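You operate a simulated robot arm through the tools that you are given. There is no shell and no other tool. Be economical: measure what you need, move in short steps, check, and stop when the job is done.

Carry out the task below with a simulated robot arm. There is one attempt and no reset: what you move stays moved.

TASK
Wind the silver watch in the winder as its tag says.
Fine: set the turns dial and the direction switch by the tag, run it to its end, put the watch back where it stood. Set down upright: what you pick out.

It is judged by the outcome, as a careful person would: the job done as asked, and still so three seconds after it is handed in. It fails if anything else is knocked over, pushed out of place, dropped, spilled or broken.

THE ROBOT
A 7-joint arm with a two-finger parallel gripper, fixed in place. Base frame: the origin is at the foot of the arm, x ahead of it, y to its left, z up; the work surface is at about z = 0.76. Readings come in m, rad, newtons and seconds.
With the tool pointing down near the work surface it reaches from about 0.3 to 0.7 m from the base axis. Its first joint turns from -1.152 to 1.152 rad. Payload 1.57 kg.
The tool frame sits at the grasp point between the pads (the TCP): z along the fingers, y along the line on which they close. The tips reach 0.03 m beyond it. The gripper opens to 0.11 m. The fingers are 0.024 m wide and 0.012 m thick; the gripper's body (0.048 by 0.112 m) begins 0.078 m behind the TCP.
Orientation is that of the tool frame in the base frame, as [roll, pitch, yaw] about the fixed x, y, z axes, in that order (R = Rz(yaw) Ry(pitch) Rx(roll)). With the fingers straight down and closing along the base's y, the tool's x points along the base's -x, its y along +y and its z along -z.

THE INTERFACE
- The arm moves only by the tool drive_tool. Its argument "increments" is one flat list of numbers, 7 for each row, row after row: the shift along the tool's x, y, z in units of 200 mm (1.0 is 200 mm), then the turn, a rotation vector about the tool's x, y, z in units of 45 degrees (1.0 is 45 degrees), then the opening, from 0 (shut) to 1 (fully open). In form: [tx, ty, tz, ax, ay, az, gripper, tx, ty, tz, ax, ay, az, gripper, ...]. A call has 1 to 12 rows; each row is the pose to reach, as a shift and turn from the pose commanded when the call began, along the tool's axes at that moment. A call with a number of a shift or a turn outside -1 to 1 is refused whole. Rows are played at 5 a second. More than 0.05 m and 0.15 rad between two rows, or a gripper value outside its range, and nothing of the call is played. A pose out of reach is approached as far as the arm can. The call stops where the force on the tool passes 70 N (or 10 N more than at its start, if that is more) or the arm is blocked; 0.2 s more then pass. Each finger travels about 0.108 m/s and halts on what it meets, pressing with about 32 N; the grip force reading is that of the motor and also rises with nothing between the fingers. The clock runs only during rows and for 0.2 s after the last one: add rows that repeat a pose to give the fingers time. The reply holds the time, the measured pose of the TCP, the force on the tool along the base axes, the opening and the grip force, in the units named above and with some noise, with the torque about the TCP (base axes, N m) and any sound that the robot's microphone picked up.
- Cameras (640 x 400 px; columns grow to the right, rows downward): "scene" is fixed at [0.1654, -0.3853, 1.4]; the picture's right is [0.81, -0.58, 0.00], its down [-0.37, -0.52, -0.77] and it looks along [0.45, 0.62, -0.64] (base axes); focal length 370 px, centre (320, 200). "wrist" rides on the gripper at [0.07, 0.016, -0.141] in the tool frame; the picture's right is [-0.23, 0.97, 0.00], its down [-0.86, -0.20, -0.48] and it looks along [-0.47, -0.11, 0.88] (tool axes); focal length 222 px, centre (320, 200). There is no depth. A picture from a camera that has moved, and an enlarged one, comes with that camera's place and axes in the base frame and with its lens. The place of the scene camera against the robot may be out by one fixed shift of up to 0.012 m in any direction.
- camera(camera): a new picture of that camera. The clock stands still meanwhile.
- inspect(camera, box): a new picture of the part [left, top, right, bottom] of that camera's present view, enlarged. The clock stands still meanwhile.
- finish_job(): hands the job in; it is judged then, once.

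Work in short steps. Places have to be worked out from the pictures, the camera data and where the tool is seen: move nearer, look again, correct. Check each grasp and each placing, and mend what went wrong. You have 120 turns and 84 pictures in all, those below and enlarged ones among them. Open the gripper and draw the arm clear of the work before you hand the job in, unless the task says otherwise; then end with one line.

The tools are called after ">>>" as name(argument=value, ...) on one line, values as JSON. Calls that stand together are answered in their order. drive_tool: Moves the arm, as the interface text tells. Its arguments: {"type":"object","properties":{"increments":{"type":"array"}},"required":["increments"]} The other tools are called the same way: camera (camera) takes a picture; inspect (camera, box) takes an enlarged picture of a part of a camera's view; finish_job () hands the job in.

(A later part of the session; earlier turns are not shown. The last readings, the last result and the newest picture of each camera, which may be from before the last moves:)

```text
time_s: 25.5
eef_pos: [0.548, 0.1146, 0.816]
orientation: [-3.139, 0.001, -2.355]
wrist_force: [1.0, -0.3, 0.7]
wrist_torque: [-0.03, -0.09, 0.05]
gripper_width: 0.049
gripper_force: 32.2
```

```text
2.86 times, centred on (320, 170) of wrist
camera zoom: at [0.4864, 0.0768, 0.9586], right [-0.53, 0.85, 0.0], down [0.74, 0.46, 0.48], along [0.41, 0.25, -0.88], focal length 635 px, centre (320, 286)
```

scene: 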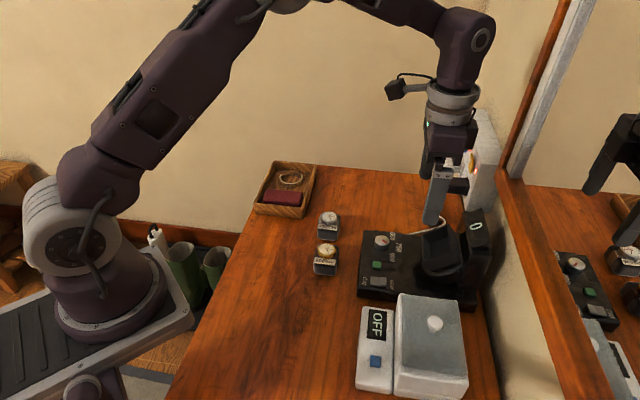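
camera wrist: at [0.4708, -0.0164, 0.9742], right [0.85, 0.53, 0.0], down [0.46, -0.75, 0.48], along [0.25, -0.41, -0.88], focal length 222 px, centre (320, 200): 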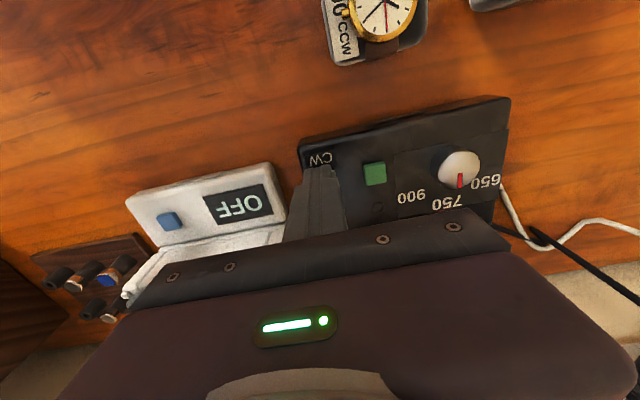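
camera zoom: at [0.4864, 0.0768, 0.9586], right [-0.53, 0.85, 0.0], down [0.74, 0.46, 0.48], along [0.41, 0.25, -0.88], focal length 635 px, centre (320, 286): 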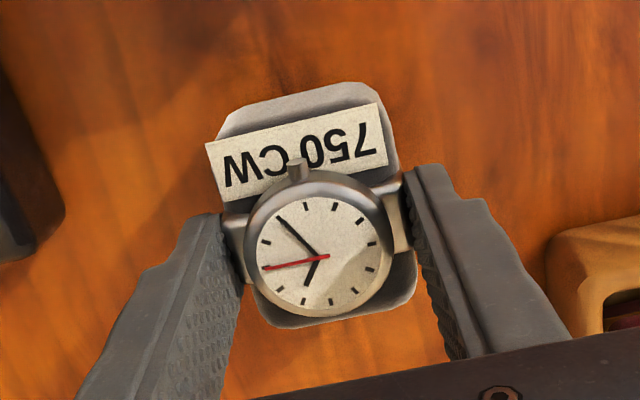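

Gripped at 49 mm on the strap/lug sides. I lift 30 mm slowly and check.

>>> drive_tool(increments=[0, 0, -0.02, 0, 0, 0, 0.3, 0, 0, -0.05, 0, 0, 0, 0.3, 0, 0, -0.1, 0, 0, 0, 0.3, 0, 0, -0.15, 0, 0, 0, 0.3, 0, 0, -0.15, 0, 0, 0, 0.3])

>>> inspect(camera="scene", box=[295, 170, 365, 250])

```text
time_s: 26.7
eef_pos: [0.5478, 0.1156, 0.8459]
orientation: [-3.139, 0.0, -2.357]
wrist_force: [-0.5, -0.2, -2.3]
wrist_torque: [-0.02, 0.01, 0.0]
gripper_width: 0.0491
gripper_force: 31.7
```

```text
5.00 times, centred on (330, 210) of scene
camera zoom: at [0.1654, -0.3853, 1.4], right [0.81, -0.58, 0.0], down [-0.37, -0.52, -0.77], along [0.45, 0.62, -0.64], focal length 1850 px, centre (270, 150)
```

zoom: 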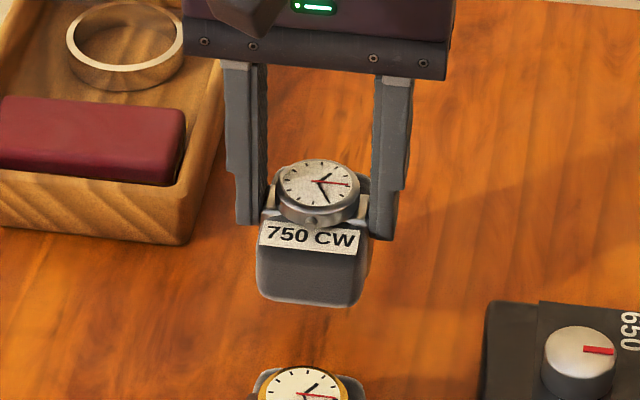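

Held firmly (2.3 N). Cushion bottom is 56 mm beyond the TCP. I carry it up and over to the staging point in front of the cup.

>>> drive_tool(increments=[0, 0, -0.15, 0, 0, 0, 0.3, 0, 0, -0.3, 0, 0, 0, 0.3, 0, 0, -0.48, 0, 0, 0, 0.3, 0.1, -0.15, -0.48, 0, 0, 0, 0.3, 0.2, -0.3, -0.48, 0, 0, 0, 0.3, 0.3, -0.46, -0.48, 0, 0, 0, 0.3, 0.4, -0.62, -0.48, 0, 0, 0, 0.3, 0.485, -0.778, -0.48, 0, 0, 0, 0.3, 0.485, -0.778, -0.48, 0, 0, 0, 0.3])

>>> drive_tool(increments=[0, 0, 0, 0.14, 0, 0, 0.3, 0, 0, 0, 0.28, 0, 0, 0.3, 0, 0, 0, 0.42, 0, 0, 0.3, 0, 0, 0, 0.56, 0, 0, 0.3, 0, 0, 0, 0.7, 0, 0, 0.3, 0, 0, 0, 0.82, 0, 0, 0.3, 0, 0, 0, 0.924, 0, 0, 0.3, 0, 0, 0, 0.924, 0, 0, 0.3])

>>> camera(camera="scene")

>>> camera(camera="wrist")

```text
time_s: 28.7
eef_pos: [0.5893, -0.0651, 0.9426]
orientation: [-3.139, 0.0, -2.356]
wrist_force: [-0.1, -0.3, -0.8]
wrist_torque: [0.01, 0.01, 0.0]
gripper_width: 0.0493
gripper_force: 32.0
```

```text
time_s: 30.5
eef_pos: [0.5889, -0.0647, 0.9426]
orientation: [-2.414, 0.003, -2.357]
wrist_force: [0.2, 0.1, -0.2]
wrist_torque: [0.04, 0.02, 0.03]
gripper_width: 0.0493
gripper_force: 31.6
```

```text
38 pictures are left
```

scene: 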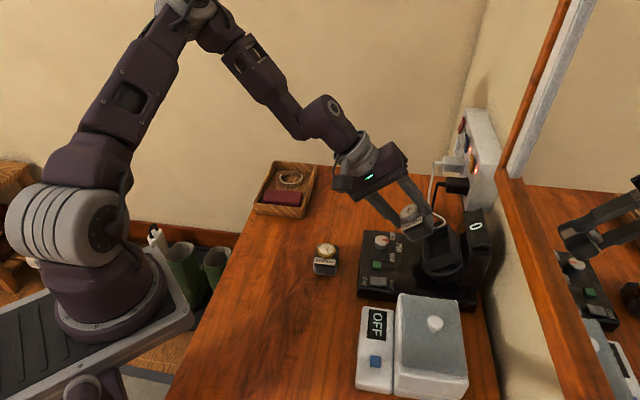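

```text
37 pictures are left
camera wrist: at [0.4645, -0.0393, 1.0375], right [-0.35, 0.68, -0.65], down [0.48, 0.72, 0.49], along [0.8, -0.14, -0.58], focal length 222 px, centre (320, 200)
```

wrist: 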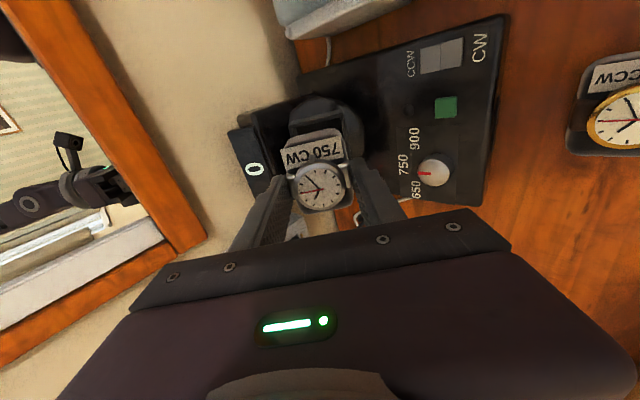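

Tilted and aligned; I enlarge both views to verify alignment with the cup.

>>> inspect(camera="scene", box=[370, 180, 500, 290])

>>> inspect(camera="wrist", box=[220, 80, 420, 240])

```text
3.64 times, centred on (435, 235) of scene
camera zoom: at [0.1654, -0.3853, 1.4], right [0.81, -0.58, 0.0], down [-0.37, -0.52, -0.77], along [0.45, 0.62, -0.64], focal length 1346 px, centre (-98, 73)
```

zoom: 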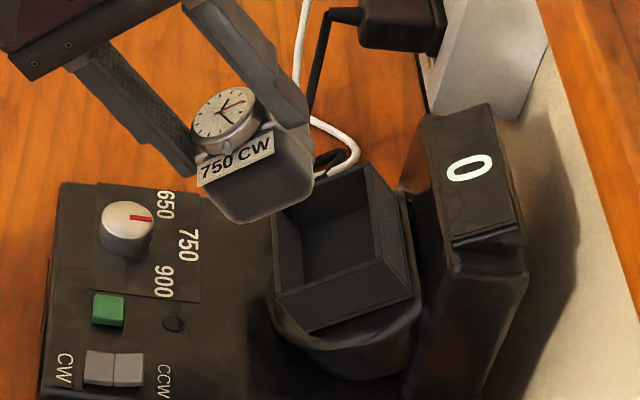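

```text
2.50 times, centred on (320, 160) of wrist
camera zoom: at [0.4645, -0.0393, 1.0375], right [-0.35, 0.68, -0.65], down [0.48, 0.72, 0.49], along [0.8, -0.14, -0.58], focal length 555 px, centre (320, 300)
```

zoom: 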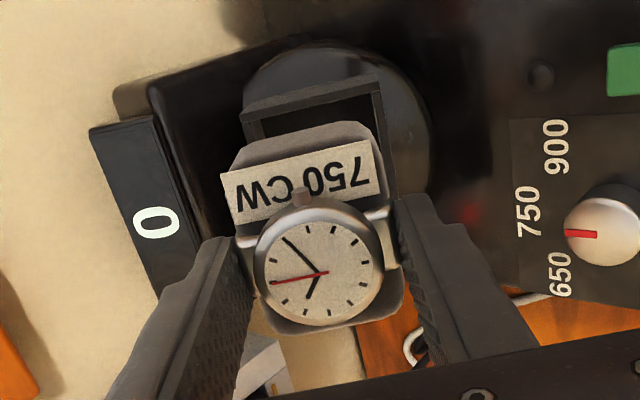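

The wrist image shows the rim about 2–3 mm toward the front and the cushion ~2 mm toward −e. I correct and advance 40 mm along the tool axis.

>>> drive_tool(increments=[-0.01, 0.0125, 0.05, 0, 0, 0, 0.3, -0.01, 0.0125, 0.1, 0, 0, 0, 0.3, -0.01, 0.0125, 0.15, 0, 0, 0, 0.3, -0.01, 0.0125, 0.2, 0, 0, 0, 0.3, -0.01, 0.0125, 0.2, 0, 0, 0, 0.3])

>>> inspect(camera="wrist", box=[240, 90, 400, 220])

>>> inspect(camera="scene", box=[390, 190, 490, 280])

```text
time_s: 31.7
eef_pos: [0.6086, -0.0802, 0.9111]
orientation: [-2.413, 0.002, -2.358]
wrist_force: [0.0, -0.2, -1.7]
wrist_torque: [0.07, 0.05, -0.01]
gripper_width: 0.0493
gripper_force: 31.7
```

```text
3.08 times, centred on (320, 155) of wrist
camera zoom: at [0.4834, -0.0554, 1.0066], right [-0.35, 0.68, -0.65], down [0.48, 0.72, 0.49], along [0.8, -0.14, -0.58], focal length 684 px, centre (320, 338)
```

zoom: 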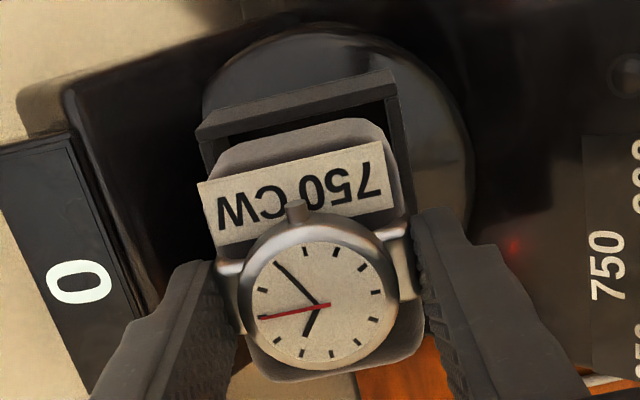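

```text
4.44 times, centred on (440, 235) of scene
camera zoom: at [0.1654, -0.3853, 1.4], right [0.81, -0.58, 0.0], down [-0.37, -0.52, -0.77], along [0.45, 0.62, -0.64], focal length 1645 px, centre (-213, 44)
```

zoom: 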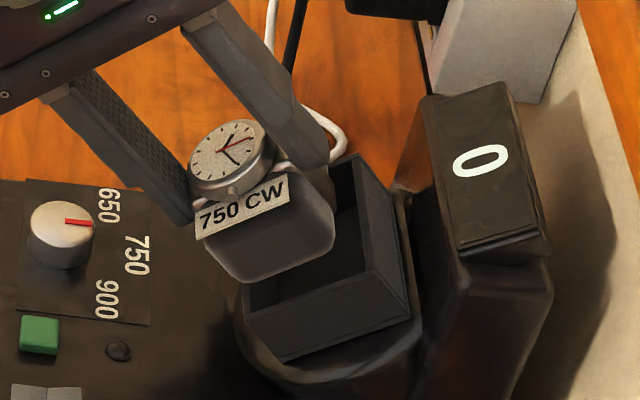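

Nearly aligned; small +e correction of 3 mm, then enter the cup by a few millimetres, watching the force.

>>> drive_tool(increments=[-0.015, 0, 0.0, 0, 0, 0, 0.3, -0.015, 0, 0.03, 0, 0, 0, 0.3, -0.015, 0, 0.06, 0, 0, 0, 0.3, -0.015, 0, 0.06, 0, 0, 0, 0.3])

>>> inspect(camera="wrist", box=[240, 90, 400, 220])

```text
time_s: 32.7
eef_pos: [0.6165, -0.0844, 0.9001]
orientation: [-2.415, 0.002, -2.356]
wrist_force: [0.2, 0.2, -1.5]
wrist_torque: [0.06, 0.02, 0.02]
gripper_width: 0.0493
gripper_force: 32.2
```

```text
3.08 times, centred on (320, 155) of wrist
camera zoom: at [0.4912, -0.0588, 0.9971], right [-0.35, 0.68, -0.65], down [0.49, 0.72, 0.49], along [0.8, -0.14, -0.58], focal length 684 px, centre (320, 338)
```

zoom: 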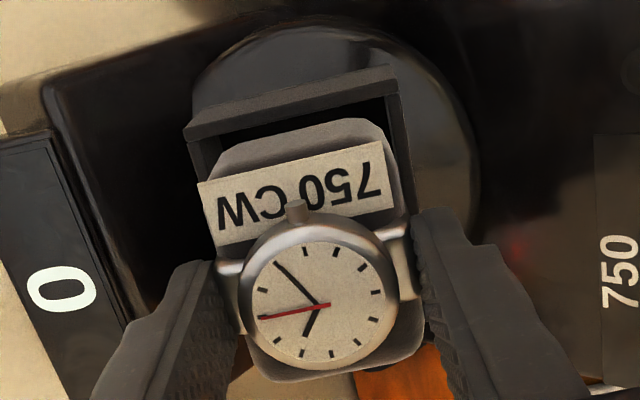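

No contact force and well centred. I continue 16 mm further in.

>>> drive_tool(increments=[0, 0, 0.02, 0, 0, 0, 0.3, 0, 0, 0.04, 0, 0, 0, 0.3, 0, 0, 0.06, 0, 0, 0, 0.3, 0, 0, 0.075, 0, 0, 0, 0.3, 0, 0, 0.075, 0, 0, 0, 0.3])

>>> inspect(camera="wrist", box=[240, 90, 400, 220])

>>> inspect(camera="scene", box=[400, 190, 490, 280])

```text
time_s: 33.9
eef_pos: [0.6227, -0.0902, 0.8898]
orientation: [-2.413, 0.001, -2.356]
wrist_force: [-0.7, -0.4, -2.1]
wrist_torque: [0.05, 0.02, -0.02]
gripper_width: 0.0495
gripper_force: 31.9
```

```text
3.08 times, centred on (320, 155) of wrist
camera zoom: at [0.4982, -0.0652, 0.9864], right [-0.35, 0.68, -0.65], down [0.48, 0.72, 0.49], along [0.8, -0.14, -0.58], focal length 684 px, centre (320, 338)
```

zoom: 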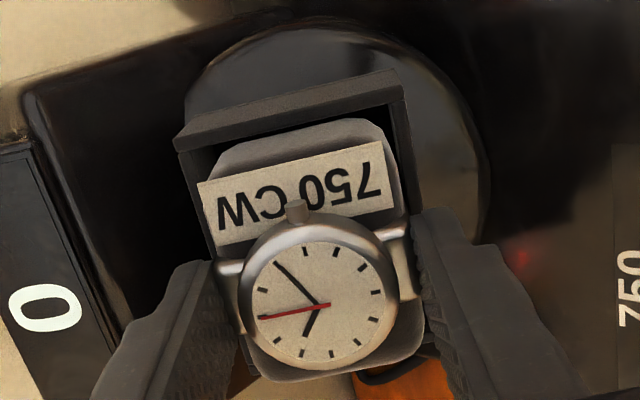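

```text
4.44 times, centred on (445, 235) of scene
camera zoom: at [0.1654, -0.3853, 1.4], right [0.81, -0.58, 0.0], down [-0.37, -0.52, -0.77], along [0.45, 0.62, -0.64], focal length 1645 px, centre (-236, 44)
```

zoom: 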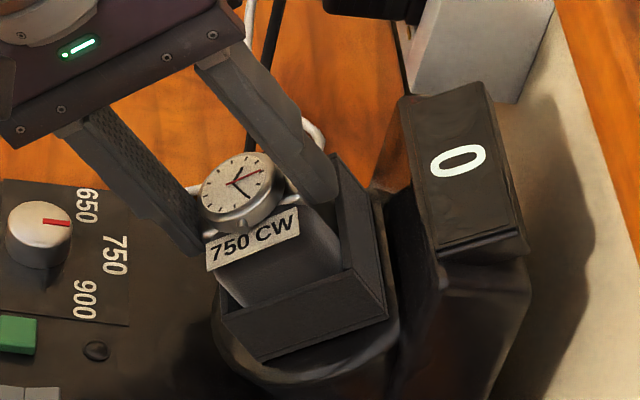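

Cushion is about 20 mm inside with no contact. I go 4 mm more and read the force.

>>> drive_tool(increments=[0, 0, 0.01, 0, 0, 0, 0.3, 0, 0, 0.02, 0, 0, 0, 0.3, 0, 0, 0.02, 0, 0, 0, 0.3])

```text
time_s: 34.7
eef_pos: [0.6246, -0.0923, 0.8869]
orientation: [-2.414, 0.002, -2.356]
wrist_force: [0.5, -0.5, -1.0]
wrist_torque: [0.01, 0.04, 0.0]
gripper_width: 0.0494
gripper_force: 31.9
```

Close to seated. I open slowly and let it drop the last few millimetres.

>>> drive_tool(increments=[0, 0, 0, 0, 0, 0, 0.46, 0, 0, 0, 0, 0, 0, 0.5, 0, 0, 0, 0, 0, 0, 0.55, 0, 0, 0, 0, 0, 0, 0.58, 0, 0, 0, 0, 0, 0, 0.58, 0, 0, 0, 0, 0, 0, 0.58])

>>> inspect(camera="wrist", box=[240, 90, 400, 220])

>>> inspect(camera="scene", box=[400, 190, 490, 280])

```text
time_s: 36.1
eef_pos: [0.6237, -0.0929, 0.8877]
orientation: [-2.415, 0.002, -2.356]
wrist_force: [0.0, 1.0, 0.4]
wrist_torque: [0.03, 0.01, -0.05]
gripper_width: 0.0639
gripper_force: 0.1
```

```text
3.08 times, centred on (320, 155) of wrist
camera zoom: at [0.4994, -0.0675, 0.9834], right [-0.35, 0.68, -0.65], down [0.48, 0.72, 0.49], along [0.8, -0.14, -0.58], focal length 684 px, centre (320, 338)
```

zoom: 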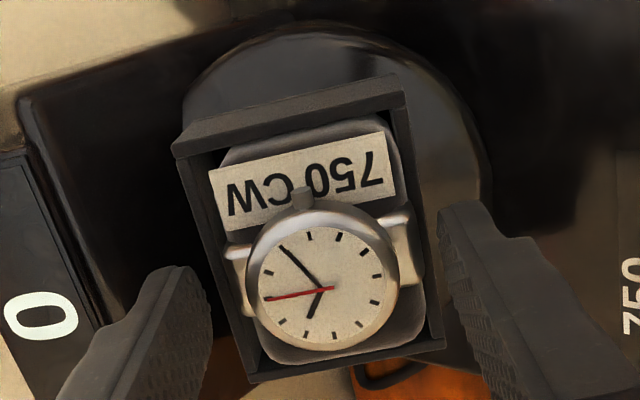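

```text
4.44 times, centred on (445, 235) of scene
camera zoom: at [0.1654, -0.3853, 1.4], right [0.81, -0.58, 0.0], down [-0.37, -0.52, -0.77], along [0.45, 0.62, -0.64], focal length 1645 px, centre (-236, 44)
```

zoom: 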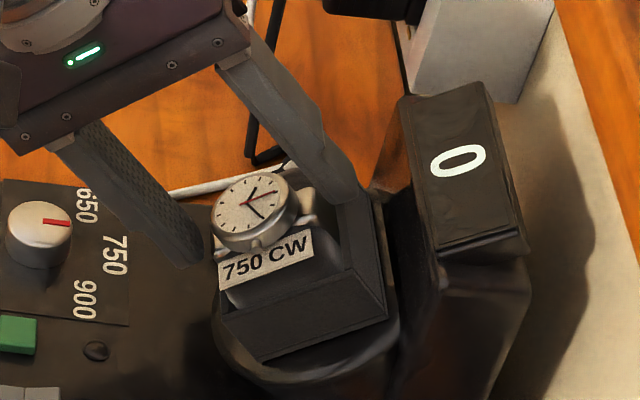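

Seated nicely in the cup. I back out along the tool axis, then straighten.

>>> drive_tool(increments=[0, 0, -0.1, 0, 0, 0, 0.58, 0, 0, -0.25, 0, 0, 0, 0.58, 0, 0, -0.4, 0, 0, 0, 0.5, 0, 0, -0.55, 0, 0, 0, 0.3, 0, 0, -0.55, -0.15, 0, 0, 0, 0, 0, -0.55, -0.3, 0, 0, 0, 0, 0, -0.55, -0.45, 0, 0, 0, 0, 0, -0.55, -0.6, 0, 0, 0, 0, 0, -0.55, -0.75, 0, 0, 0, 0, 0, -0.55, -0.924, 0, 0, 0, 0, 0, -0.55, -0.924, 0, 0, 0])

>>> camera(camera="scene")

```text
time_s: 38.5
eef_pos: [0.5725, -0.0419, 0.97]
orientation: [-3.14, 0.002, -2.356]
wrist_force: [-0.3, -0.1, 0.1]
wrist_torque: [0.02, 0.0, -0.03]
gripper_width: 0.0001
gripper_force: 21.1
```

```text
27 pictures are left
```

scene: 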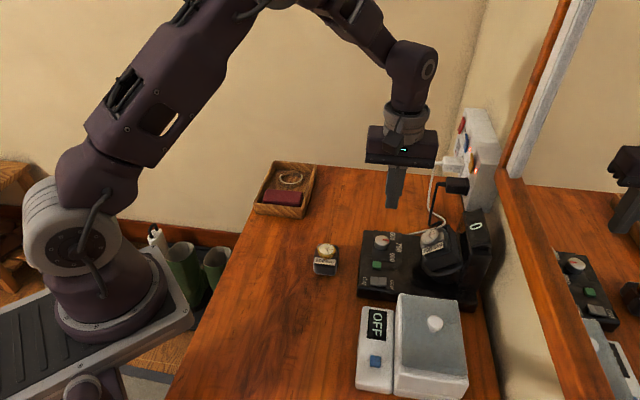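

Now to the green start button at (0.546, −0.0515): I move the closed tips above it.

>>> drive_tool(increments=[0.06, 0.03, 0.15, 0, 0, 0, 0, 0.126, 0.058, 0.3, 0, 0, 0, 0, 0.126, 0.058, 0.5, 0, 0, 0, 0, 0.126, 0.058, 0.625, 0, 0, 0, 0, 0.126, 0.058, 0.625, 0, 0, 0, 0])

>>> inspect(camera="scene", box=[350, 200, 450, 300])

```text
time_s: 39.7
eef_pos: [0.548, -0.0514, 0.8454]
orientation: [-3.14, 0.003, -2.356]
wrist_force: [-0.3, -0.5, -0.1]
wrist_torque: [-0.05, -0.01, 0.03]
gripper_width: 0.0001
gripper_force: 21.0
```

```text
4.00 times, centred on (400, 250) of scene
camera zoom: at [0.1654, -0.3853, 1.4], right [0.81, -0.58, 0.0], down [-0.37, -0.52, -0.77], along [0.45, 0.62, -0.64], focal length 1480 px, centre (0, 0)
```

zoom: 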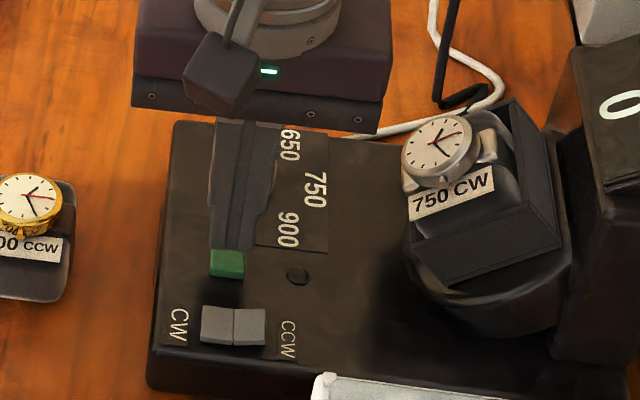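

Tip is over the button. I press down in 2 mm steps.

>>> drive_tool(increments=[0, 0, 0.03, 0, 0, 0, 0, 0, 0, 0.05, 0, 0, 0, 0, 0, 0, 0.06, 0, 0, 0, 0, 0, 0, 0.068, 0, 0, 0, 0, 0, 0, 0.076, 0, 0, 0, 0, 0, 0, 0.084, 0, 0, 0, 0])

>>> inspect(camera="scene", box=[350, 180, 510, 310])

```text
time_s: 41.1
eef_pos: [0.5466, -0.0511, 0.8278]
orientation: [-3.14, 0.003, -2.356]
wrist_force: [0.4, -1.2, 2.5]
wrist_torque: [-0.07, -0.04, -0.02]
gripper_width: 0.0
gripper_force: 21.0
heard: click
```

```text
3.08 times, centred on (430, 245) of scene
camera zoom: at [0.1654, -0.3853, 1.4], right [0.81, -0.58, 0.0], down [-0.37, -0.52, -0.77], along [0.45, 0.62, -0.64], focal length 1139 px, centre (-18, 62)
```

zoom: 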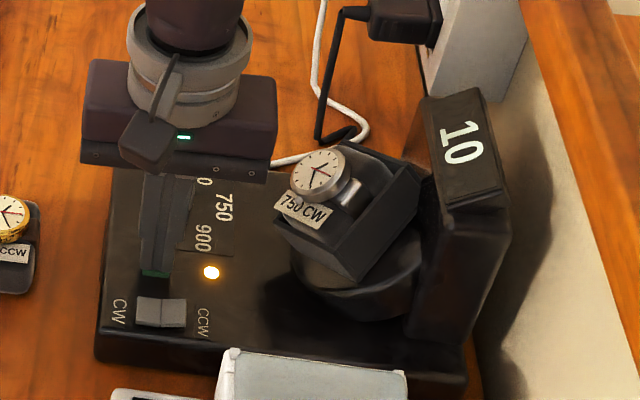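

A click, the lamp is lit and the counter shows 10: it runs. I lift clear and wait.

>>> drive_tool(increments=[0, 0, -0.1, 0, 0, 0, 0, 0, 0, -0.3, 0, 0, 0, 0, 0, 0.1, -0.5, 0, 0, 0, 0, 0, 0.25, -0.65, 0, 0, 0, 0, 0, 0.25, -0.65, 0, 0, 0, 0, 0, 0.25, -0.65, 0, 0, 0, 0, 0, 0.25, -0.65, 0, 0, 0, 0, 0, 0.25, -0.65, 0, 0, 0, 0, 0, 0.25, -0.65, 0, 0, 0, 0, 0, 0.25, -0.65, 0, 0, 0, 0, 0, 0.25, -0.65, 0, 0, 0, 0, 0, 0.25, -0.65, 0, 0, 0, 0])

>>> inspect(camera="scene", box=[350, 180, 510, 310])

```text
time_s: 43.7
eef_pos: [0.5096, -0.017, 0.9588]
orientation: [-3.14, 0.001, -2.356]
wrist_force: [0.5, 0.4, -0.4]
wrist_torque: [0.0, -0.01, -0.02]
gripper_width: 0.0001
gripper_force: 21.4
```

```text
3.08 times, centred on (430, 245) of scene
camera zoom: at [0.1654, -0.3853, 1.4], right [0.81, -0.58, 0.0], down [-0.37, -0.52, -0.77], along [0.45, 0.62, -0.64], focal length 1139 px, centre (-18, 62)
```

zoom: 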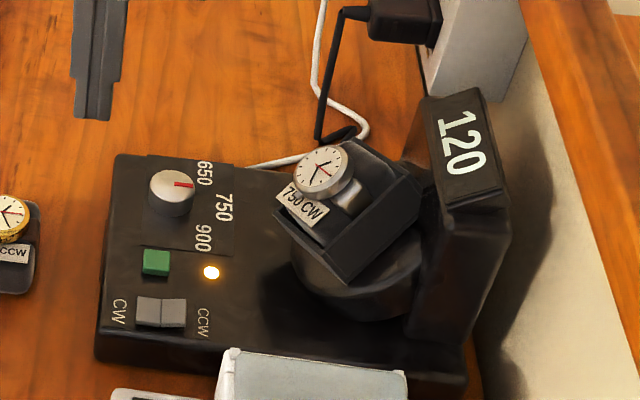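

Counter at 120, about 43 per second; roughly 15 s remain. I wait in place.

>>> drive_tool(increments=[0, 0, 0, 0, 0, 0, 0, 0, 0, 0, 0, 0, 0, 0, 0, 0, 0, 0, 0, 0, 0, 0, 0, 0, 0, 0, 0, 0, 0, 0, 0, 0, 0, 0, 0, 0, 0, 0, 0, 0, 0, 0, 0, 0, 0, 0, 0, 0, 0, 0, 0, 0, 0, 0, 0, 0, 0, 0, 0, 0, 0, 0, 0, 0, 0, 0, 0, 0, 0, 0, 0, 0, 0, 0, 0, 0, 0, 0, 0, 0, 0, 0, 0, 0])

>>> drive_tool(increments=[0, 0, 0, 0, 0, 0, 0, 0, 0, 0, 0, 0, 0, 0, 0, 0, 0, 0, 0, 0, 0, 0, 0, 0, 0, 0, 0, 0, 0, 0, 0, 0, 0, 0, 0, 0, 0, 0, 0, 0, 0, 0, 0, 0, 0, 0, 0, 0, 0, 0, 0, 0, 0, 0, 0, 0, 0, 0, 0, 0, 0, 0, 0, 0, 0, 0, 0, 0, 0, 0, 0, 0, 0, 0, 0, 0, 0, 0, 0, 0, 0, 0, 0, 0])

>>> drive_tool(increments=[0, 0, 0, 0, 0, 0, 0, 0, 0, 0, 0, 0, 0, 0, 0, 0, 0, 0, 0, 0, 0, 0, 0, 0, 0, 0, 0, 0, 0, 0, 0, 0, 0, 0, 0, 0, 0, 0, 0, 0, 0, 0, 0, 0, 0, 0, 0, 0, 0, 0, 0, 0, 0, 0, 0, 0, 0, 0, 0, 0, 0, 0, 0, 0, 0, 0, 0, 0, 0, 0, 0, 0, 0, 0, 0, 0, 0, 0, 0, 0, 0, 0, 0, 0])

>>> drive_tool(increments=[0, 0, 0, 0, 0, 0, 0, 0, 0, 0, 0, 0, 0, 0, 0, 0, 0, 0, 0, 0, 0, 0, 0, 0, 0, 0, 0, 0, 0, 0, 0, 0, 0, 0, 0, 0, 0, 0, 0, 0, 0, 0, 0, 0, 0, 0, 0, 0, 0, 0, 0, 0, 0, 0, 0, 0, 0, 0, 0, 0, 0, 0, 0, 0, 0, 0, 0, 0, 0, 0, 0, 0, 0, 0, 0, 0, 0, 0, 0, 0, 0, 0, 0, 0])

>>> drive_tool(increments=[0, 0, 0, 0, 0, 0, 0, 0, 0, 0, 0, 0, 0, 0, 0, 0, 0, 0, 0, 0, 0, 0, 0, 0, 0, 0, 0, 0, 0, 0, 0, 0, 0, 0, 0, 0, 0, 0, 0, 0, 0, 0, 0, 0, 0, 0, 0, 0, 0, 0, 0, 0, 0, 0, 0, 0, 0, 0, 0, 0, 0, 0, 0, 0, 0, 0, 0, 0, 0, 0, 0, 0, 0, 0, 0, 0, 0, 0, 0, 0, 0, 0, 0, 0])

>>> drive_tool(increments=[0, 0, 0, 0, 0, 0, 0, 0, 0, 0, 0, 0, 0, 0, 0, 0, 0, 0, 0, 0, 0, 0, 0, 0, 0, 0, 0, 0, 0, 0, 0, 0, 0, 0, 0, 0, 0, 0, 0, 0, 0, 0, 0, 0, 0, 0, 0, 0, 0, 0, 0, 0, 0, 0, 0, 0, 0, 0, 0, 0, 0, 0, 0, 0, 0, 0, 0, 0, 0, 0, 0, 0, 0, 0, 0, 0, 0, 0, 0, 0, 0, 0, 0, 0])

>>> inspect(camera="scene", box=[350, 180, 510, 310])

```text
time_s: 46.3
eef_pos: [0.5099, -0.015, 0.9582]
orientation: [-3.139, 0.002, -2.355]
wrist_force: [-0.6, -0.5, 1.1]
wrist_torque: [0.01, -0.01, -0.03]
gripper_width: 0.0003
gripper_force: 21.2
```

```text
time_s: 48.9
eef_pos: [0.5092, -0.017, 0.959]
orientation: [-3.139, 0.003, -2.357]
wrist_force: [0.2, 0.1, -0.2]
wrist_torque: [-0.03, 0.01, 0.0]
gripper_width: 0.0001
gripper_force: 21.2
```

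```text
time_s: 51.5
eef_pos: [0.5099, -0.0158, 0.9605]
orientation: [-3.139, 0.001, -2.355]
wrist_force: [0.3, 0.6, 0.0]
wrist_torque: [0.01, 0.0, 0.0]
gripper_width: 0.0
gripper_force: 21.7
```

```text
time_s: 54.1
eef_pos: [0.5088, -0.0157, 0.9596]
orientation: [-3.139, 0.002, -2.355]
wrist_force: [-0.2, 0.0, 0.0]
wrist_torque: [-0.01, 0.02, -0.02]
gripper_width: 0.0
gripper_force: 21.0
```

```text
time_s: 56.7
eef_pos: [0.5103, -0.0151, 0.9595]
orientation: [-3.14, 0.002, -2.356]
wrist_force: [-0.4, 0.1, 0.2]
wrist_torque: [0.0, 0.03, -0.01]
gripper_width: 0.0
gripper_force: 21.2
```

```text
time_s: 59.3
eef_pos: [0.5093, -0.0161, 0.9594]
orientation: [-3.14, 0.005, -2.356]
wrist_force: [0.3, 0.9, 0.4]
wrist_torque: [-0.02, 0.03, -0.04]
gripper_width: 0.0
gripper_force: 20.8
```

```text
3.08 times, centred on (430, 245) of scene
camera zoom: at [0.1654, -0.3853, 1.4], right [0.81, -0.58, 0.0], down [-0.37, -0.52, -0.77], along [0.45, 0.62, -0.64], focal length 1139 px, centre (-18, 62)
```

zoom: 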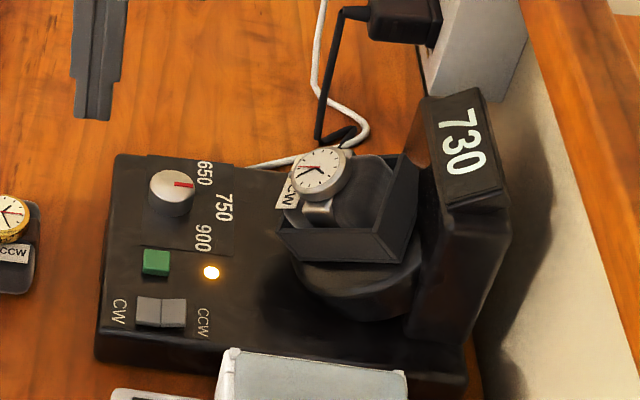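

730 – nearly done. I wait one more call, opening the fingers to regrip width.

>>> drive_tool(increments=[0, 0, 0, 0, 0, 0, 0.3, 0, 0, 0, 0, 0, 0, 0.6, 0, 0, 0, 0, 0, 0, 0.62, 0, 0, 0, 0, 0, 0, 0.62, 0, 0, 0, 0, 0, 0, 0.62, 0, 0, 0, 0, 0, 0, 0.62, 0, 0, 0, 0, 0, 0, 0.62, 0, 0, 0, 0, 0, 0, 0.62, 0, 0, 0, 0, 0, 0, 0.62])

>>> inspect(camera="scene", box=[350, 180, 510, 310])

```text
time_s: 61.3
eef_pos: [0.5098, -0.0156, 0.9596]
orientation: [-3.141, 0.001, -2.355]
wrist_force: [-0.1, 0.5, -0.1]
wrist_torque: [0.02, -0.01, -0.02]
gripper_width: 0.0682
gripper_force: 0.1
```

```text
3.08 times, centred on (430, 245) of scene
camera zoom: at [0.1654, -0.3853, 1.4], right [0.81, -0.58, 0.0], down [-0.37, -0.52, -0.77], along [0.45, 0.62, -0.64], focal length 1139 px, centre (-18, 62)
```

zoom: 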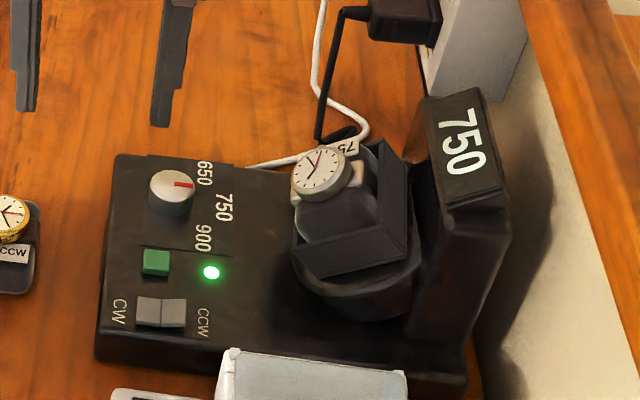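

It stopped at 750 with a green lamp; the cup has come to rest about half a turn round (tag now on the far side). I return to the staging pose, tilted, to look along the cup axis.

>>> drive_tool(increments=[-0.065, -0.15, -0.052, 0.15, 0, 0, 0.62, -0.129, -0.315, -0.052, 0.3, 0, 0, 0.62, -0.129, -0.315, -0.052, 0.45, 0, 0, 0.62, -0.129, -0.315, -0.052, 0.6, 0, 0, 0.62, -0.129, -0.315, -0.052, 0.75, 0, 0, 0.62, -0.129, -0.315, -0.052, 0.924, 0, 0, 0.62, -0.129, -0.315, -0.052, 0.924, 0, 0, 0.62])

>>> inspect(camera="wrist", box=[220, 70, 420, 220])

```text
time_s: 62.9
eef_pos: [0.5737, -0.0408, 0.968]
orientation: [-2.412, 0.002, -2.356]
wrist_force: [1.2, -0.1, -0.5]
wrist_torque: [-0.01, -0.01, 0.01]
gripper_width: 0.0681
gripper_force: 0.2
```

```text
2.67 times, centred on (320, 145) of wrist
camera zoom: at [0.4492, -0.0164, 1.0644], right [-0.35, 0.68, -0.65], down [0.48, 0.72, 0.49], along [0.8, -0.14, -0.58], focal length 592 px, centre (320, 347)
```

zoom: 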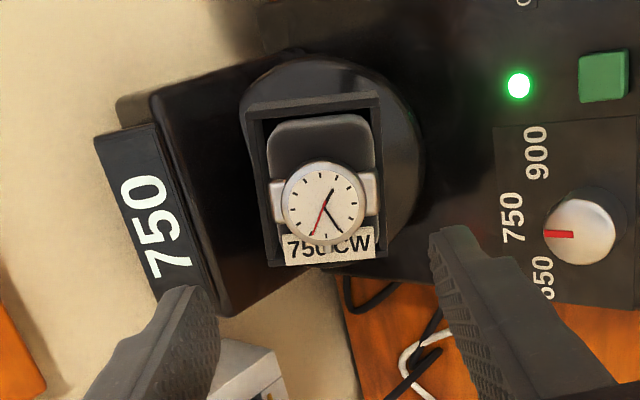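

Lamp green, cup rotated ≈8° beyond the half turn; watch centre is offset about (+4, +2) mm in tool x, y. I correct and advance 60 mm, then recheck.

>>> drive_tool(increments=[0.019, 0.012, 0, 0, 0, 0.09, 0.6, 0.019, 0.012, 0.05, 0, 0, 0.175, 0.6, 0.019, 0.012, 0.15, 0, 0, 0.175, 0.6, 0.019, 0.012, 0.25, 0, 0, 0.175, 0.6, 0.019, 0.012, 0.3, 0, 0, 0.175, 0.6, 0.019, 0.012, 0.3, 0, 0, 0.175, 0.6])

>>> inspect(camera="wrist", box=[230, 80, 410, 220])

>>> inspect(camera="scene", box=[400, 190, 490, 280])

```text
time_s: 64.3
eef_pos: [0.599, -0.0714, 0.9215]
orientation: [-2.418, 0.092, -2.461]
wrist_force: [0.2, -0.2, -0.2]
wrist_torque: [0.05, 0.01, 0.0]
gripper_width: 0.0662
gripper_force: 0.1
```

```text
2.86 times, centred on (320, 150) of wrist
camera zoom: at [0.4709, -0.0395, 1.0113], right [-0.24, 0.75, -0.62], down [0.52, 0.64, 0.57], along [0.82, -0.19, -0.54], focal length 635 px, centre (320, 343)
```

zoom: 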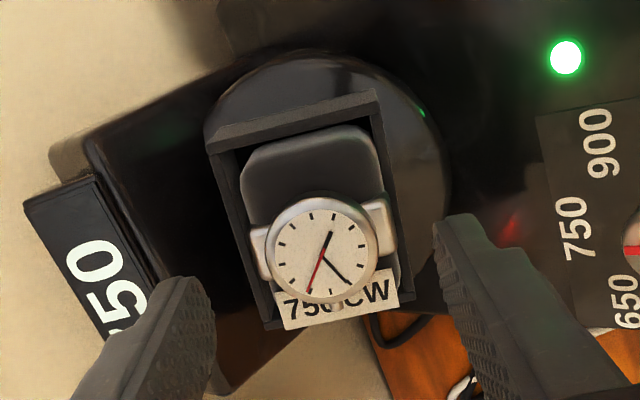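

```text
4.44 times, centred on (445, 235) of scene
camera zoom: at [0.1654, -0.3853, 1.4], right [0.81, -0.58, 0.0], down [-0.37, -0.52, -0.77], along [0.45, 0.62, -0.64], focal length 1645 px, centre (-236, 44)
```

zoom: 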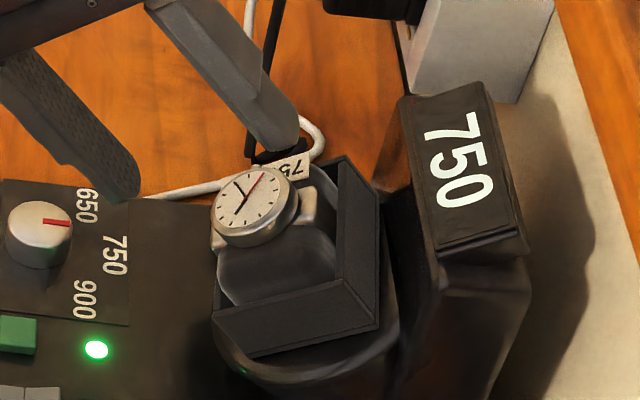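

Aligned within 2 mm; I apply the small correction and advance the remaining 49 mm, to tips just at the rim.

>>> drive_tool(increments=[0.012, 0.007, 0.06, 0, 0, 0.03, 0.6, 0.012, 0.007, 0.13, 0, 0, 0.03, 0.6, 0.012, 0.007, 0.19, 0, 0, 0.03, 0.6, 0.012, 0.007, 0.225, 0, 0, 0.03, 0.6, 0.012, 0.007, 0.245, 0, 0, 0.03, 0.6, 0.012, 0.007, 0.245, 0, 0, 0.03, 0.6])

>>> inspect(camera="wrist", box=[230, 80, 410, 220])

>>> inspect(camera="scene", box=[400, 190, 490, 280])

```text
time_s: 65.7
eef_pos: [0.6192, -0.0947, 0.8837]
orientation: [-2.42, 0.109, -2.478]
wrist_force: [-0.5, 0.5, 0.1]
wrist_torque: [-0.02, 0.0, 0.01]
gripper_width: 0.0663
gripper_force: 0.0
```

```text
2.86 times, centred on (320, 150) of wrist
camera zoom: at [0.4909, -0.0617, 0.9725], right [-0.22, 0.76, -0.61], down [0.53, 0.62, 0.58], along [0.82, -0.2, -0.53], focal length 635 px, centre (320, 343)
```

zoom: 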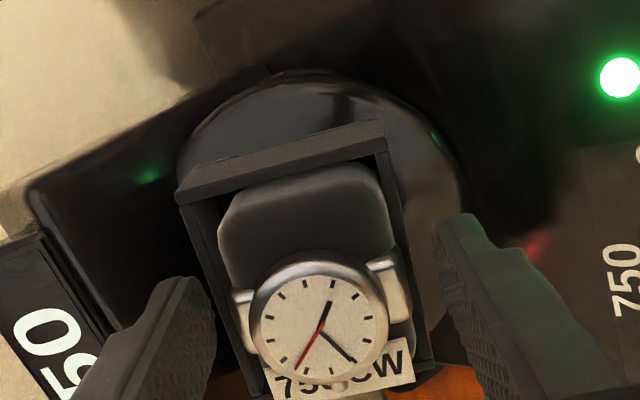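

```text
4.44 times, centred on (445, 235) of scene
camera zoom: at [0.1654, -0.3853, 1.4], right [0.81, -0.58, 0.0], down [-0.37, -0.52, -0.77], along [0.45, 0.62, -0.64], focal length 1645 px, centre (-236, 44)
```

zoom: 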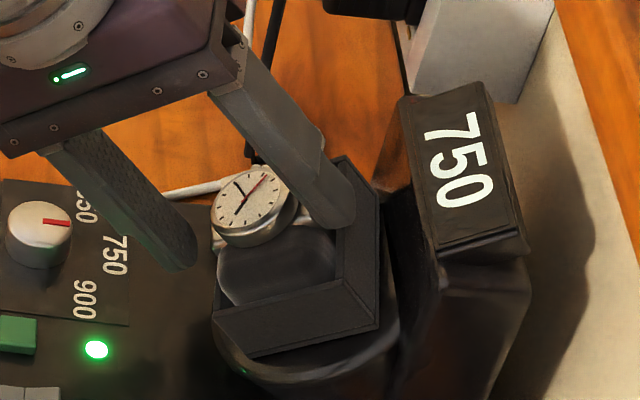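

Tips are at the rim beside the lugs. I shift 4 mm along tool x to centre on the strap and close.

>>> drive_tool(increments=[0.02, -0.005, 0, 0, 0, 0, 0.6, 0.02, -0.005, 0, 0, 0, 0, 0.54, 0.02, -0.005, 0, 0, 0, 0, 0.5, 0.02, -0.005, 0, 0, 0, 0, 0.46, 0.02, -0.005, 0, 0, 0, 0, 0.42, 0.02, -0.005, 0, 0, 0, 0, 0.36, 0.02, -0.005, 0, 0, 0, 0, 0.3, 0.02, -0.005, 0, 0, 0, 0, 0.3])

>>> inspect(camera="wrist", box=[230, 80, 410, 220])

```text
time_s: 67.5
eef_pos: [0.6169, -0.0986, 0.8838]
orientation: [-2.421, 0.107, -2.479]
wrist_force: [0.8, -9.4, 8.6]
wrist_torque: [-0.36, -0.23, -0.24]
gripper_width: 0.0494
gripper_force: 32.4
```

```text
2.86 times, centred on (320, 150) of wrist
camera zoom: at [0.4884, -0.0651, 0.9727], right [-0.22, 0.76, -0.61], down [0.53, 0.62, 0.58], along [0.82, -0.2, -0.53], focal length 635 px, centre (320, 343)
```

zoom: 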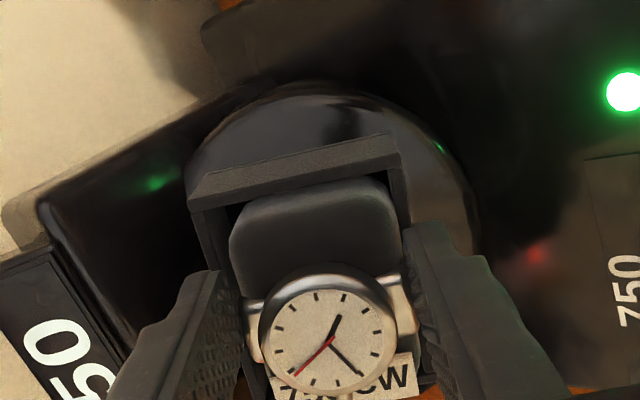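

Gripped at the same 49.4 mm. I pull out slowly along the tool axis.

>>> drive_tool(increments=[0, 0, -0.02, 0, 0, 0, 0.3, 0, 0, -0.04, 0, 0, 0, 0.3, 0, 0, -0.06, 0, 0, 0, 0.3, 0, 0, -0.08, 0, 0, 0, 0.3, 0, 0, -0.08, 0, 0, 0, 0.3])

>>> inspect(camera="wrist", box=[230, 80, 410, 220])

```text
time_s: 68.7
eef_pos: [0.609, -0.0917, 0.8959]
orientation: [-2.421, 0.108, -2.477]
wrist_force: [12.0, -13.9, 5.0]
wrist_torque: [-0.75, -0.65, -0.26]
gripper_width: 0.0493
gripper_force: 31.9
```

```text
2.86 times, centred on (320, 150) of wrist
camera zoom: at [0.4804, -0.0574, 0.9849], right [-0.22, 0.76, -0.61], down [0.52, 0.62, 0.58], along [0.82, -0.2, -0.53], focal length 635 px, centre (320, 343)
```

zoom: 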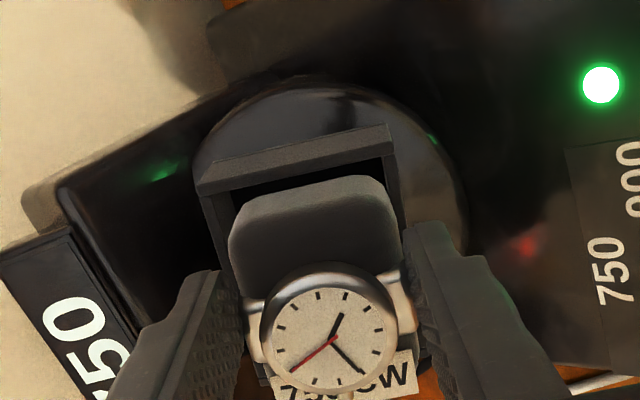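

The cushion comes out with the grip but rubs on the front wall (≈18 N). I ease 3 mm toward the rear while pulling further.

>>> drive_tool(increments=[0, -0.008, 0, 0, 0, 0, 0.3, 0, -0.015, -0.01, 0, 0, 0, 0.3, 0, -0.015, -0.03, 0, 0, 0, 0.3, 0, -0.015, -0.03, 0, 0, 0, 0.3])

```text
time_s: 69.7
eef_pos: [0.6065, -0.089, 0.9019]
orientation: [-2.422, 0.105, -2.479]
wrist_force: [-2.7, -1.7, -3.8]
wrist_torque: [0.0, 0.25, -0.09]
gripper_width: 0.0493
gripper_force: 32.5
```

Lateral force is gone. I continue straight out to 80 mm clear.

>>> drive_tool(increments=[0, 0, -0.04, 0, 0, 0, 0.3, 0, 0, -0.08, 0, 0, 0, 0.3, 0, 0, -0.14, 0, 0, 0, 0.3, 0, 0, -0.22, 0, 0, 0, 0.3, 0, 0, -0.32, 0, 0, 0, 0.3, 0, 0, -0.42, 0, 0, 0, 0.3, 0, 0, -0.42, 0, 0, 0, 0.3])

>>> inspect(camera="scene", box=[340, 160, 500, 290])

```text
time_s: 71.3
eef_pos: [0.5687, -0.0504, 0.9665]
orientation: [-2.421, 0.107, -2.477]
wrist_force: [-0.6, 0.2, -1.7]
wrist_torque: [0.04, 0.0, 0.04]
gripper_width: 0.0493
gripper_force: 32.4
```

```text
3.08 times, centred on (420, 225) of scene
camera zoom: at [0.1654, -0.3853, 1.4], right [0.81, -0.58, 0.0], down [-0.37, -0.52, -0.77], along [0.45, 0.62, -0.64], focal length 1139 px, centre (12, 123)
```

zoom: 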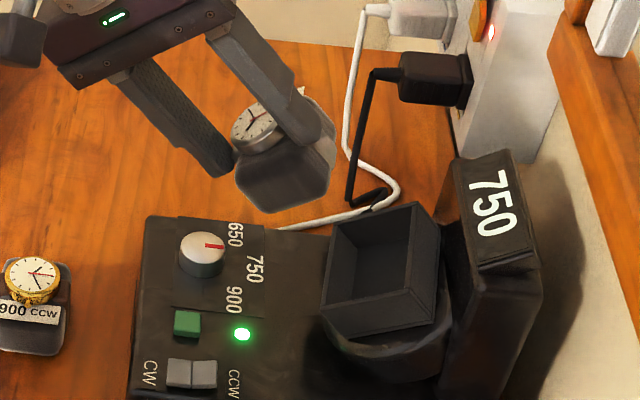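

The watch is out and held. I untilt the tool to vertical.

>>> drive_tool(increments=[0, 0, 0, -0.14, 0.023, 0, 0.3, 0, 0, 0, -0.28, 0.045, 0, 0.3, 0, 0, 0, -0.42, 0.068, 0, 0.3, 0, 0, 0, -0.56, 0.091, 0, 0.3, 0, 0, 0, -0.7, 0.114, 0, 0.3, 0, 0, 0, -0.82, 0.133, 0, 0.3, 0, 0, 0, -0.912, 0.148, 0, 0.3, 0, 0, 0, -0.912, 0.148, 0, 0.3])

```text
time_s: 73.1
eef_pos: [0.567, -0.0504, 0.9658]
orientation: [3.139, 0.002, -2.518]
wrist_force: [-0.3, 0.1, -2.0]
wrist_torque: [-0.02, 0.04, 0.0]
gripper_width: 0.0495
gripper_force: 31.9
```

Vertical now. I carry it back over its spot while turning toward the original tag direction (about 171° in four parts).

>>> drive_tool(increments=[-0.067, 0.12, 0, 0, 0, 0.158, 0.3, -0.135, 0.24, 0, 0, 0, 0.316, 0.3, -0.2, 0.36, 0, 0, 0, 0.475, 0.3, -0.27, 0.48, 0, 0, 0, 0.633, 0.3, -0.337, 0.6, 0, 0, 0, 0.791, 0.3, -0.404, 0.725, 0, 0, 0, 0.949, 0.3, -0.404, 0.725, 0, 0, 0, 0.949, 0.3])

>>> drive_tool(increments=[0, 0, 0, 0, 0, 0.158, 0.3, 0, 0, 0, 0, 0, 0.316, 0.3, 0, 0, 0, 0, 0, 0.475, 0.3, 0, 0, 0, 0, 0, 0.633, 0.3, 0, 0, 0, 0, 0, 0.791, 0.3, 0, 0, 0, 0, 0, 0.949, 0.3, 0, 0, 0, 0, 0, 0.949, 0.3])

>>> drive_tool(increments=[0, 0, 0, 0, 0, 0.158, 0.3, 0, 0, 0, 0, 0, 0.316, 0.3, 0, 0, 0, 0, 0, 0.475, 0.3, 0, 0, 0, 0, 0, 0.633, 0.3, 0, 0, 0, 0, 0, 0.791, 0.3, 0, 0, 0, 0, 0, 0.949, 0.3, 0, 0, 0, 0, 0, 0.949, 0.3])

>>> drive_tool(increments=[0, 0, 0, 0, 0, 0.158, 0.3, 0, 0, 0, 0, 0, 0.316, 0.3, 0, 0, 0, 0, 0, 0.475, 0.3, 0, 0, 0, 0, 0, 0.633, 0.3, 0, 0, 0, 0, 0, 0.791, 0.3, 0, 0, 0, 0, 0, 0.949, 0.3, 0, 0, 0, 0, 0, 0.949, 0.3])

>>> camera(camera="wrist")

```text
time_s: 74.7
eef_pos: [0.5469, 0.1156, 0.9641]
orientation: [3.14, 0.001, 3.02]
wrist_force: [0.2, 0.6, -0.9]
wrist_torque: [-0.02, 0.04, 0.02]
gripper_width: 0.0493
gripper_force: 32.1
```

```text
time_s: 76.3
eef_pos: [0.5483, 0.1152, 0.9655]
orientation: [3.14, 0.001, 2.275]
wrist_force: [-0.5, 0.3, -1.6]
wrist_torque: [0.03, -0.01, 0.01]
gripper_width: 0.049
gripper_force: 32.1
```

```text
time_s: 77.9
eef_pos: [0.5487, 0.1146, 0.9654]
orientation: [3.14, 0.0, 1.528]
wrist_force: [-0.8, -0.5, -0.7]
wrist_torque: [0.0, 0.03, 0.02]
gripper_width: 0.0491
gripper_force: 32.3
```

```text
time_s: 79.5
eef_pos: [0.5483, 0.115, 0.9654]
orientation: [3.139, -0.002, 0.782]
wrist_force: [0.1, -0.3, -0.8]
wrist_torque: [0.01, -0.01, -0.01]
gripper_width: 0.0492
gripper_force: 31.2
```

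```text
13 pictures are left
camera wrist: at [0.6086, 0.1514, 1.1085], right [0.53, -0.85, 0.0], down [-0.75, -0.46, 0.48], along [-0.41, -0.25, -0.88], focal length 222 px, centre (320, 200)
```

wrist: 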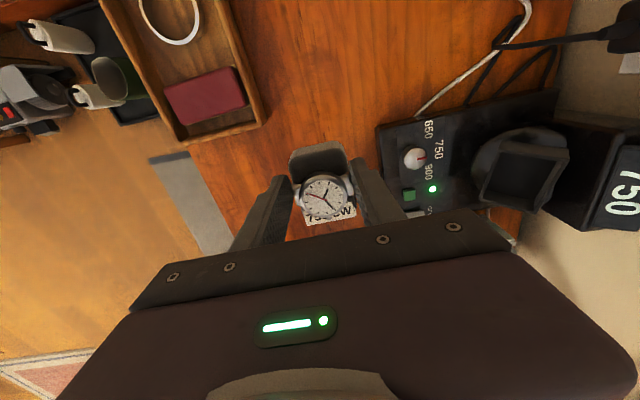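

Orientation reached exactly; watch centre is within ~1 mm of its old spot. I lower toward the table.

>>> drive_tool(increments=[0, 0, 0.15, 0, 0, 0, 0.3, 0, 0, 0.3, 0, 0, 0, 0.3, 0, 0, 0.45, 0, 0, 0, 0.3, 0, 0, 0.58, 0, 0, 0, 0.3, 0, 0, 0.66, 0, 0, 0, 0.3, 0, 0, 0.69, 0, 0, 0, 0.3, 0, 0, 0.69, 0, 0, 0, 0.3])

>>> inspect(camera="scene", box=[290, 180, 370, 260])

```text
time_s: 81.1
eef_pos: [0.5487, 0.1157, 0.8274]
orientation: [3.139, -0.001, 0.784]
wrist_force: [-0.4, 0.1, -2.0]
wrist_torque: [0.03, 0.01, 0.0]
gripper_width: 0.0494
gripper_force: 32.3
```

```text
5.00 times, centred on (330, 220) of scene
camera zoom: at [0.1654, -0.3853, 1.4], right [0.81, -0.58, 0.0], down [-0.37, -0.52, -0.77], along [0.45, 0.62, -0.64], focal length 1850 px, centre (270, 100)
```

zoom: 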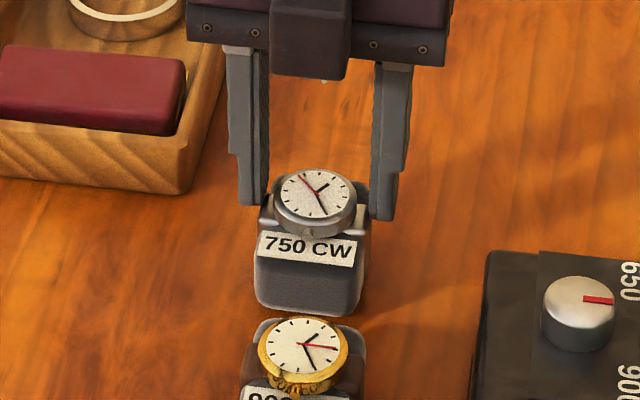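

The scene view suggests the watch sits lower or further to −e than expected; I check with a wrist close-up.

>>> inspect(camera="wrist", box=[220, 80, 420, 240])

```text
2.50 times, centred on (320, 160) of wrist
camera zoom: at [0.6086, 0.152, 0.97], right [0.53, -0.85, 0.0], down [-0.75, -0.46, 0.48], along [-0.4, -0.25, -0.88], focal length 555 px, centre (320, 300)
```

zoom: 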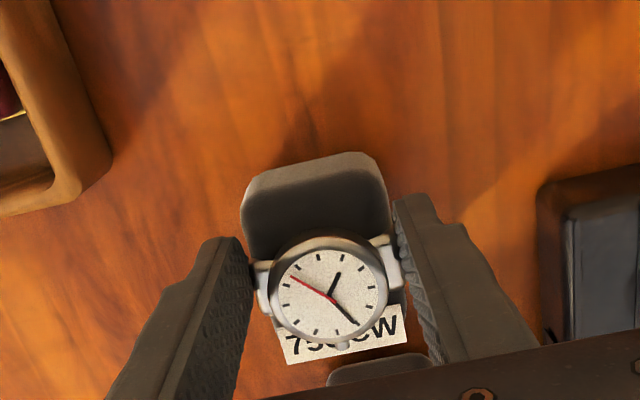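

Triangulation puts the face at z≈0.814, i.e. held 15 mm lower in the grip than before (bottom almost at the table) and 8 mm toward −e. I lift 6 mm and shift by +8 mm along e, −1.5 mm along n.

>>> drive_tool(increments=[0, 0, -0.03, 0, 0, 0, 0.3, 0.02, -0.004, -0.03, 0, 0, 0, 0.3, 0.04, -0.0075, -0.03, 0, 0, 0, 0.3, 0.04, -0.0075, -0.03, 0, 0, 0, 0.3])

>>> drive_tool(increments=[0, 0, 0.01, 0, 0, 0, 0.3, 0, 0, 0.02, 0, 0, 0, 0.3, 0, 0, 0.02, 0, 0, 0, 0.3])

>>> drive_tool(increments=[0, 0, 0.005, 0, 0, 0, 0.3, 0, 0, 0.01, 0, 0, 0, 0.3, 0, 0, 0.01, 0, 0, 0, 0.3])

```text
time_s: 82.1
eef_pos: [0.5531, 0.1211, 0.8334]
orientation: [3.139, -0.001, 0.784]
wrist_force: [0.7, -0.1, -0.8]
wrist_torque: [0.01, -0.02, -0.04]
gripper_width: 0.0493
gripper_force: 32.1
```

```text
time_s: 82.9
eef_pos: [0.5531, 0.12, 0.8285]
orientation: [3.139, -0.001, 0.784]
wrist_force: [-0.5, -0.1, -2.3]
wrist_torque: [-0.03, -0.02, 0.0]
gripper_width: 0.0495
gripper_force: 32.6
```

```text
time_s: 83.7
eef_pos: [0.5535, 0.1224, 0.8269]
orientation: [3.138, -0.002, 0.785]
wrist_force: [-0.6, 0.7, -1.2]
wrist_torque: [0.03, 0.01, -0.03]
gripper_width: 0.0495
gripper_force: 32.3
```

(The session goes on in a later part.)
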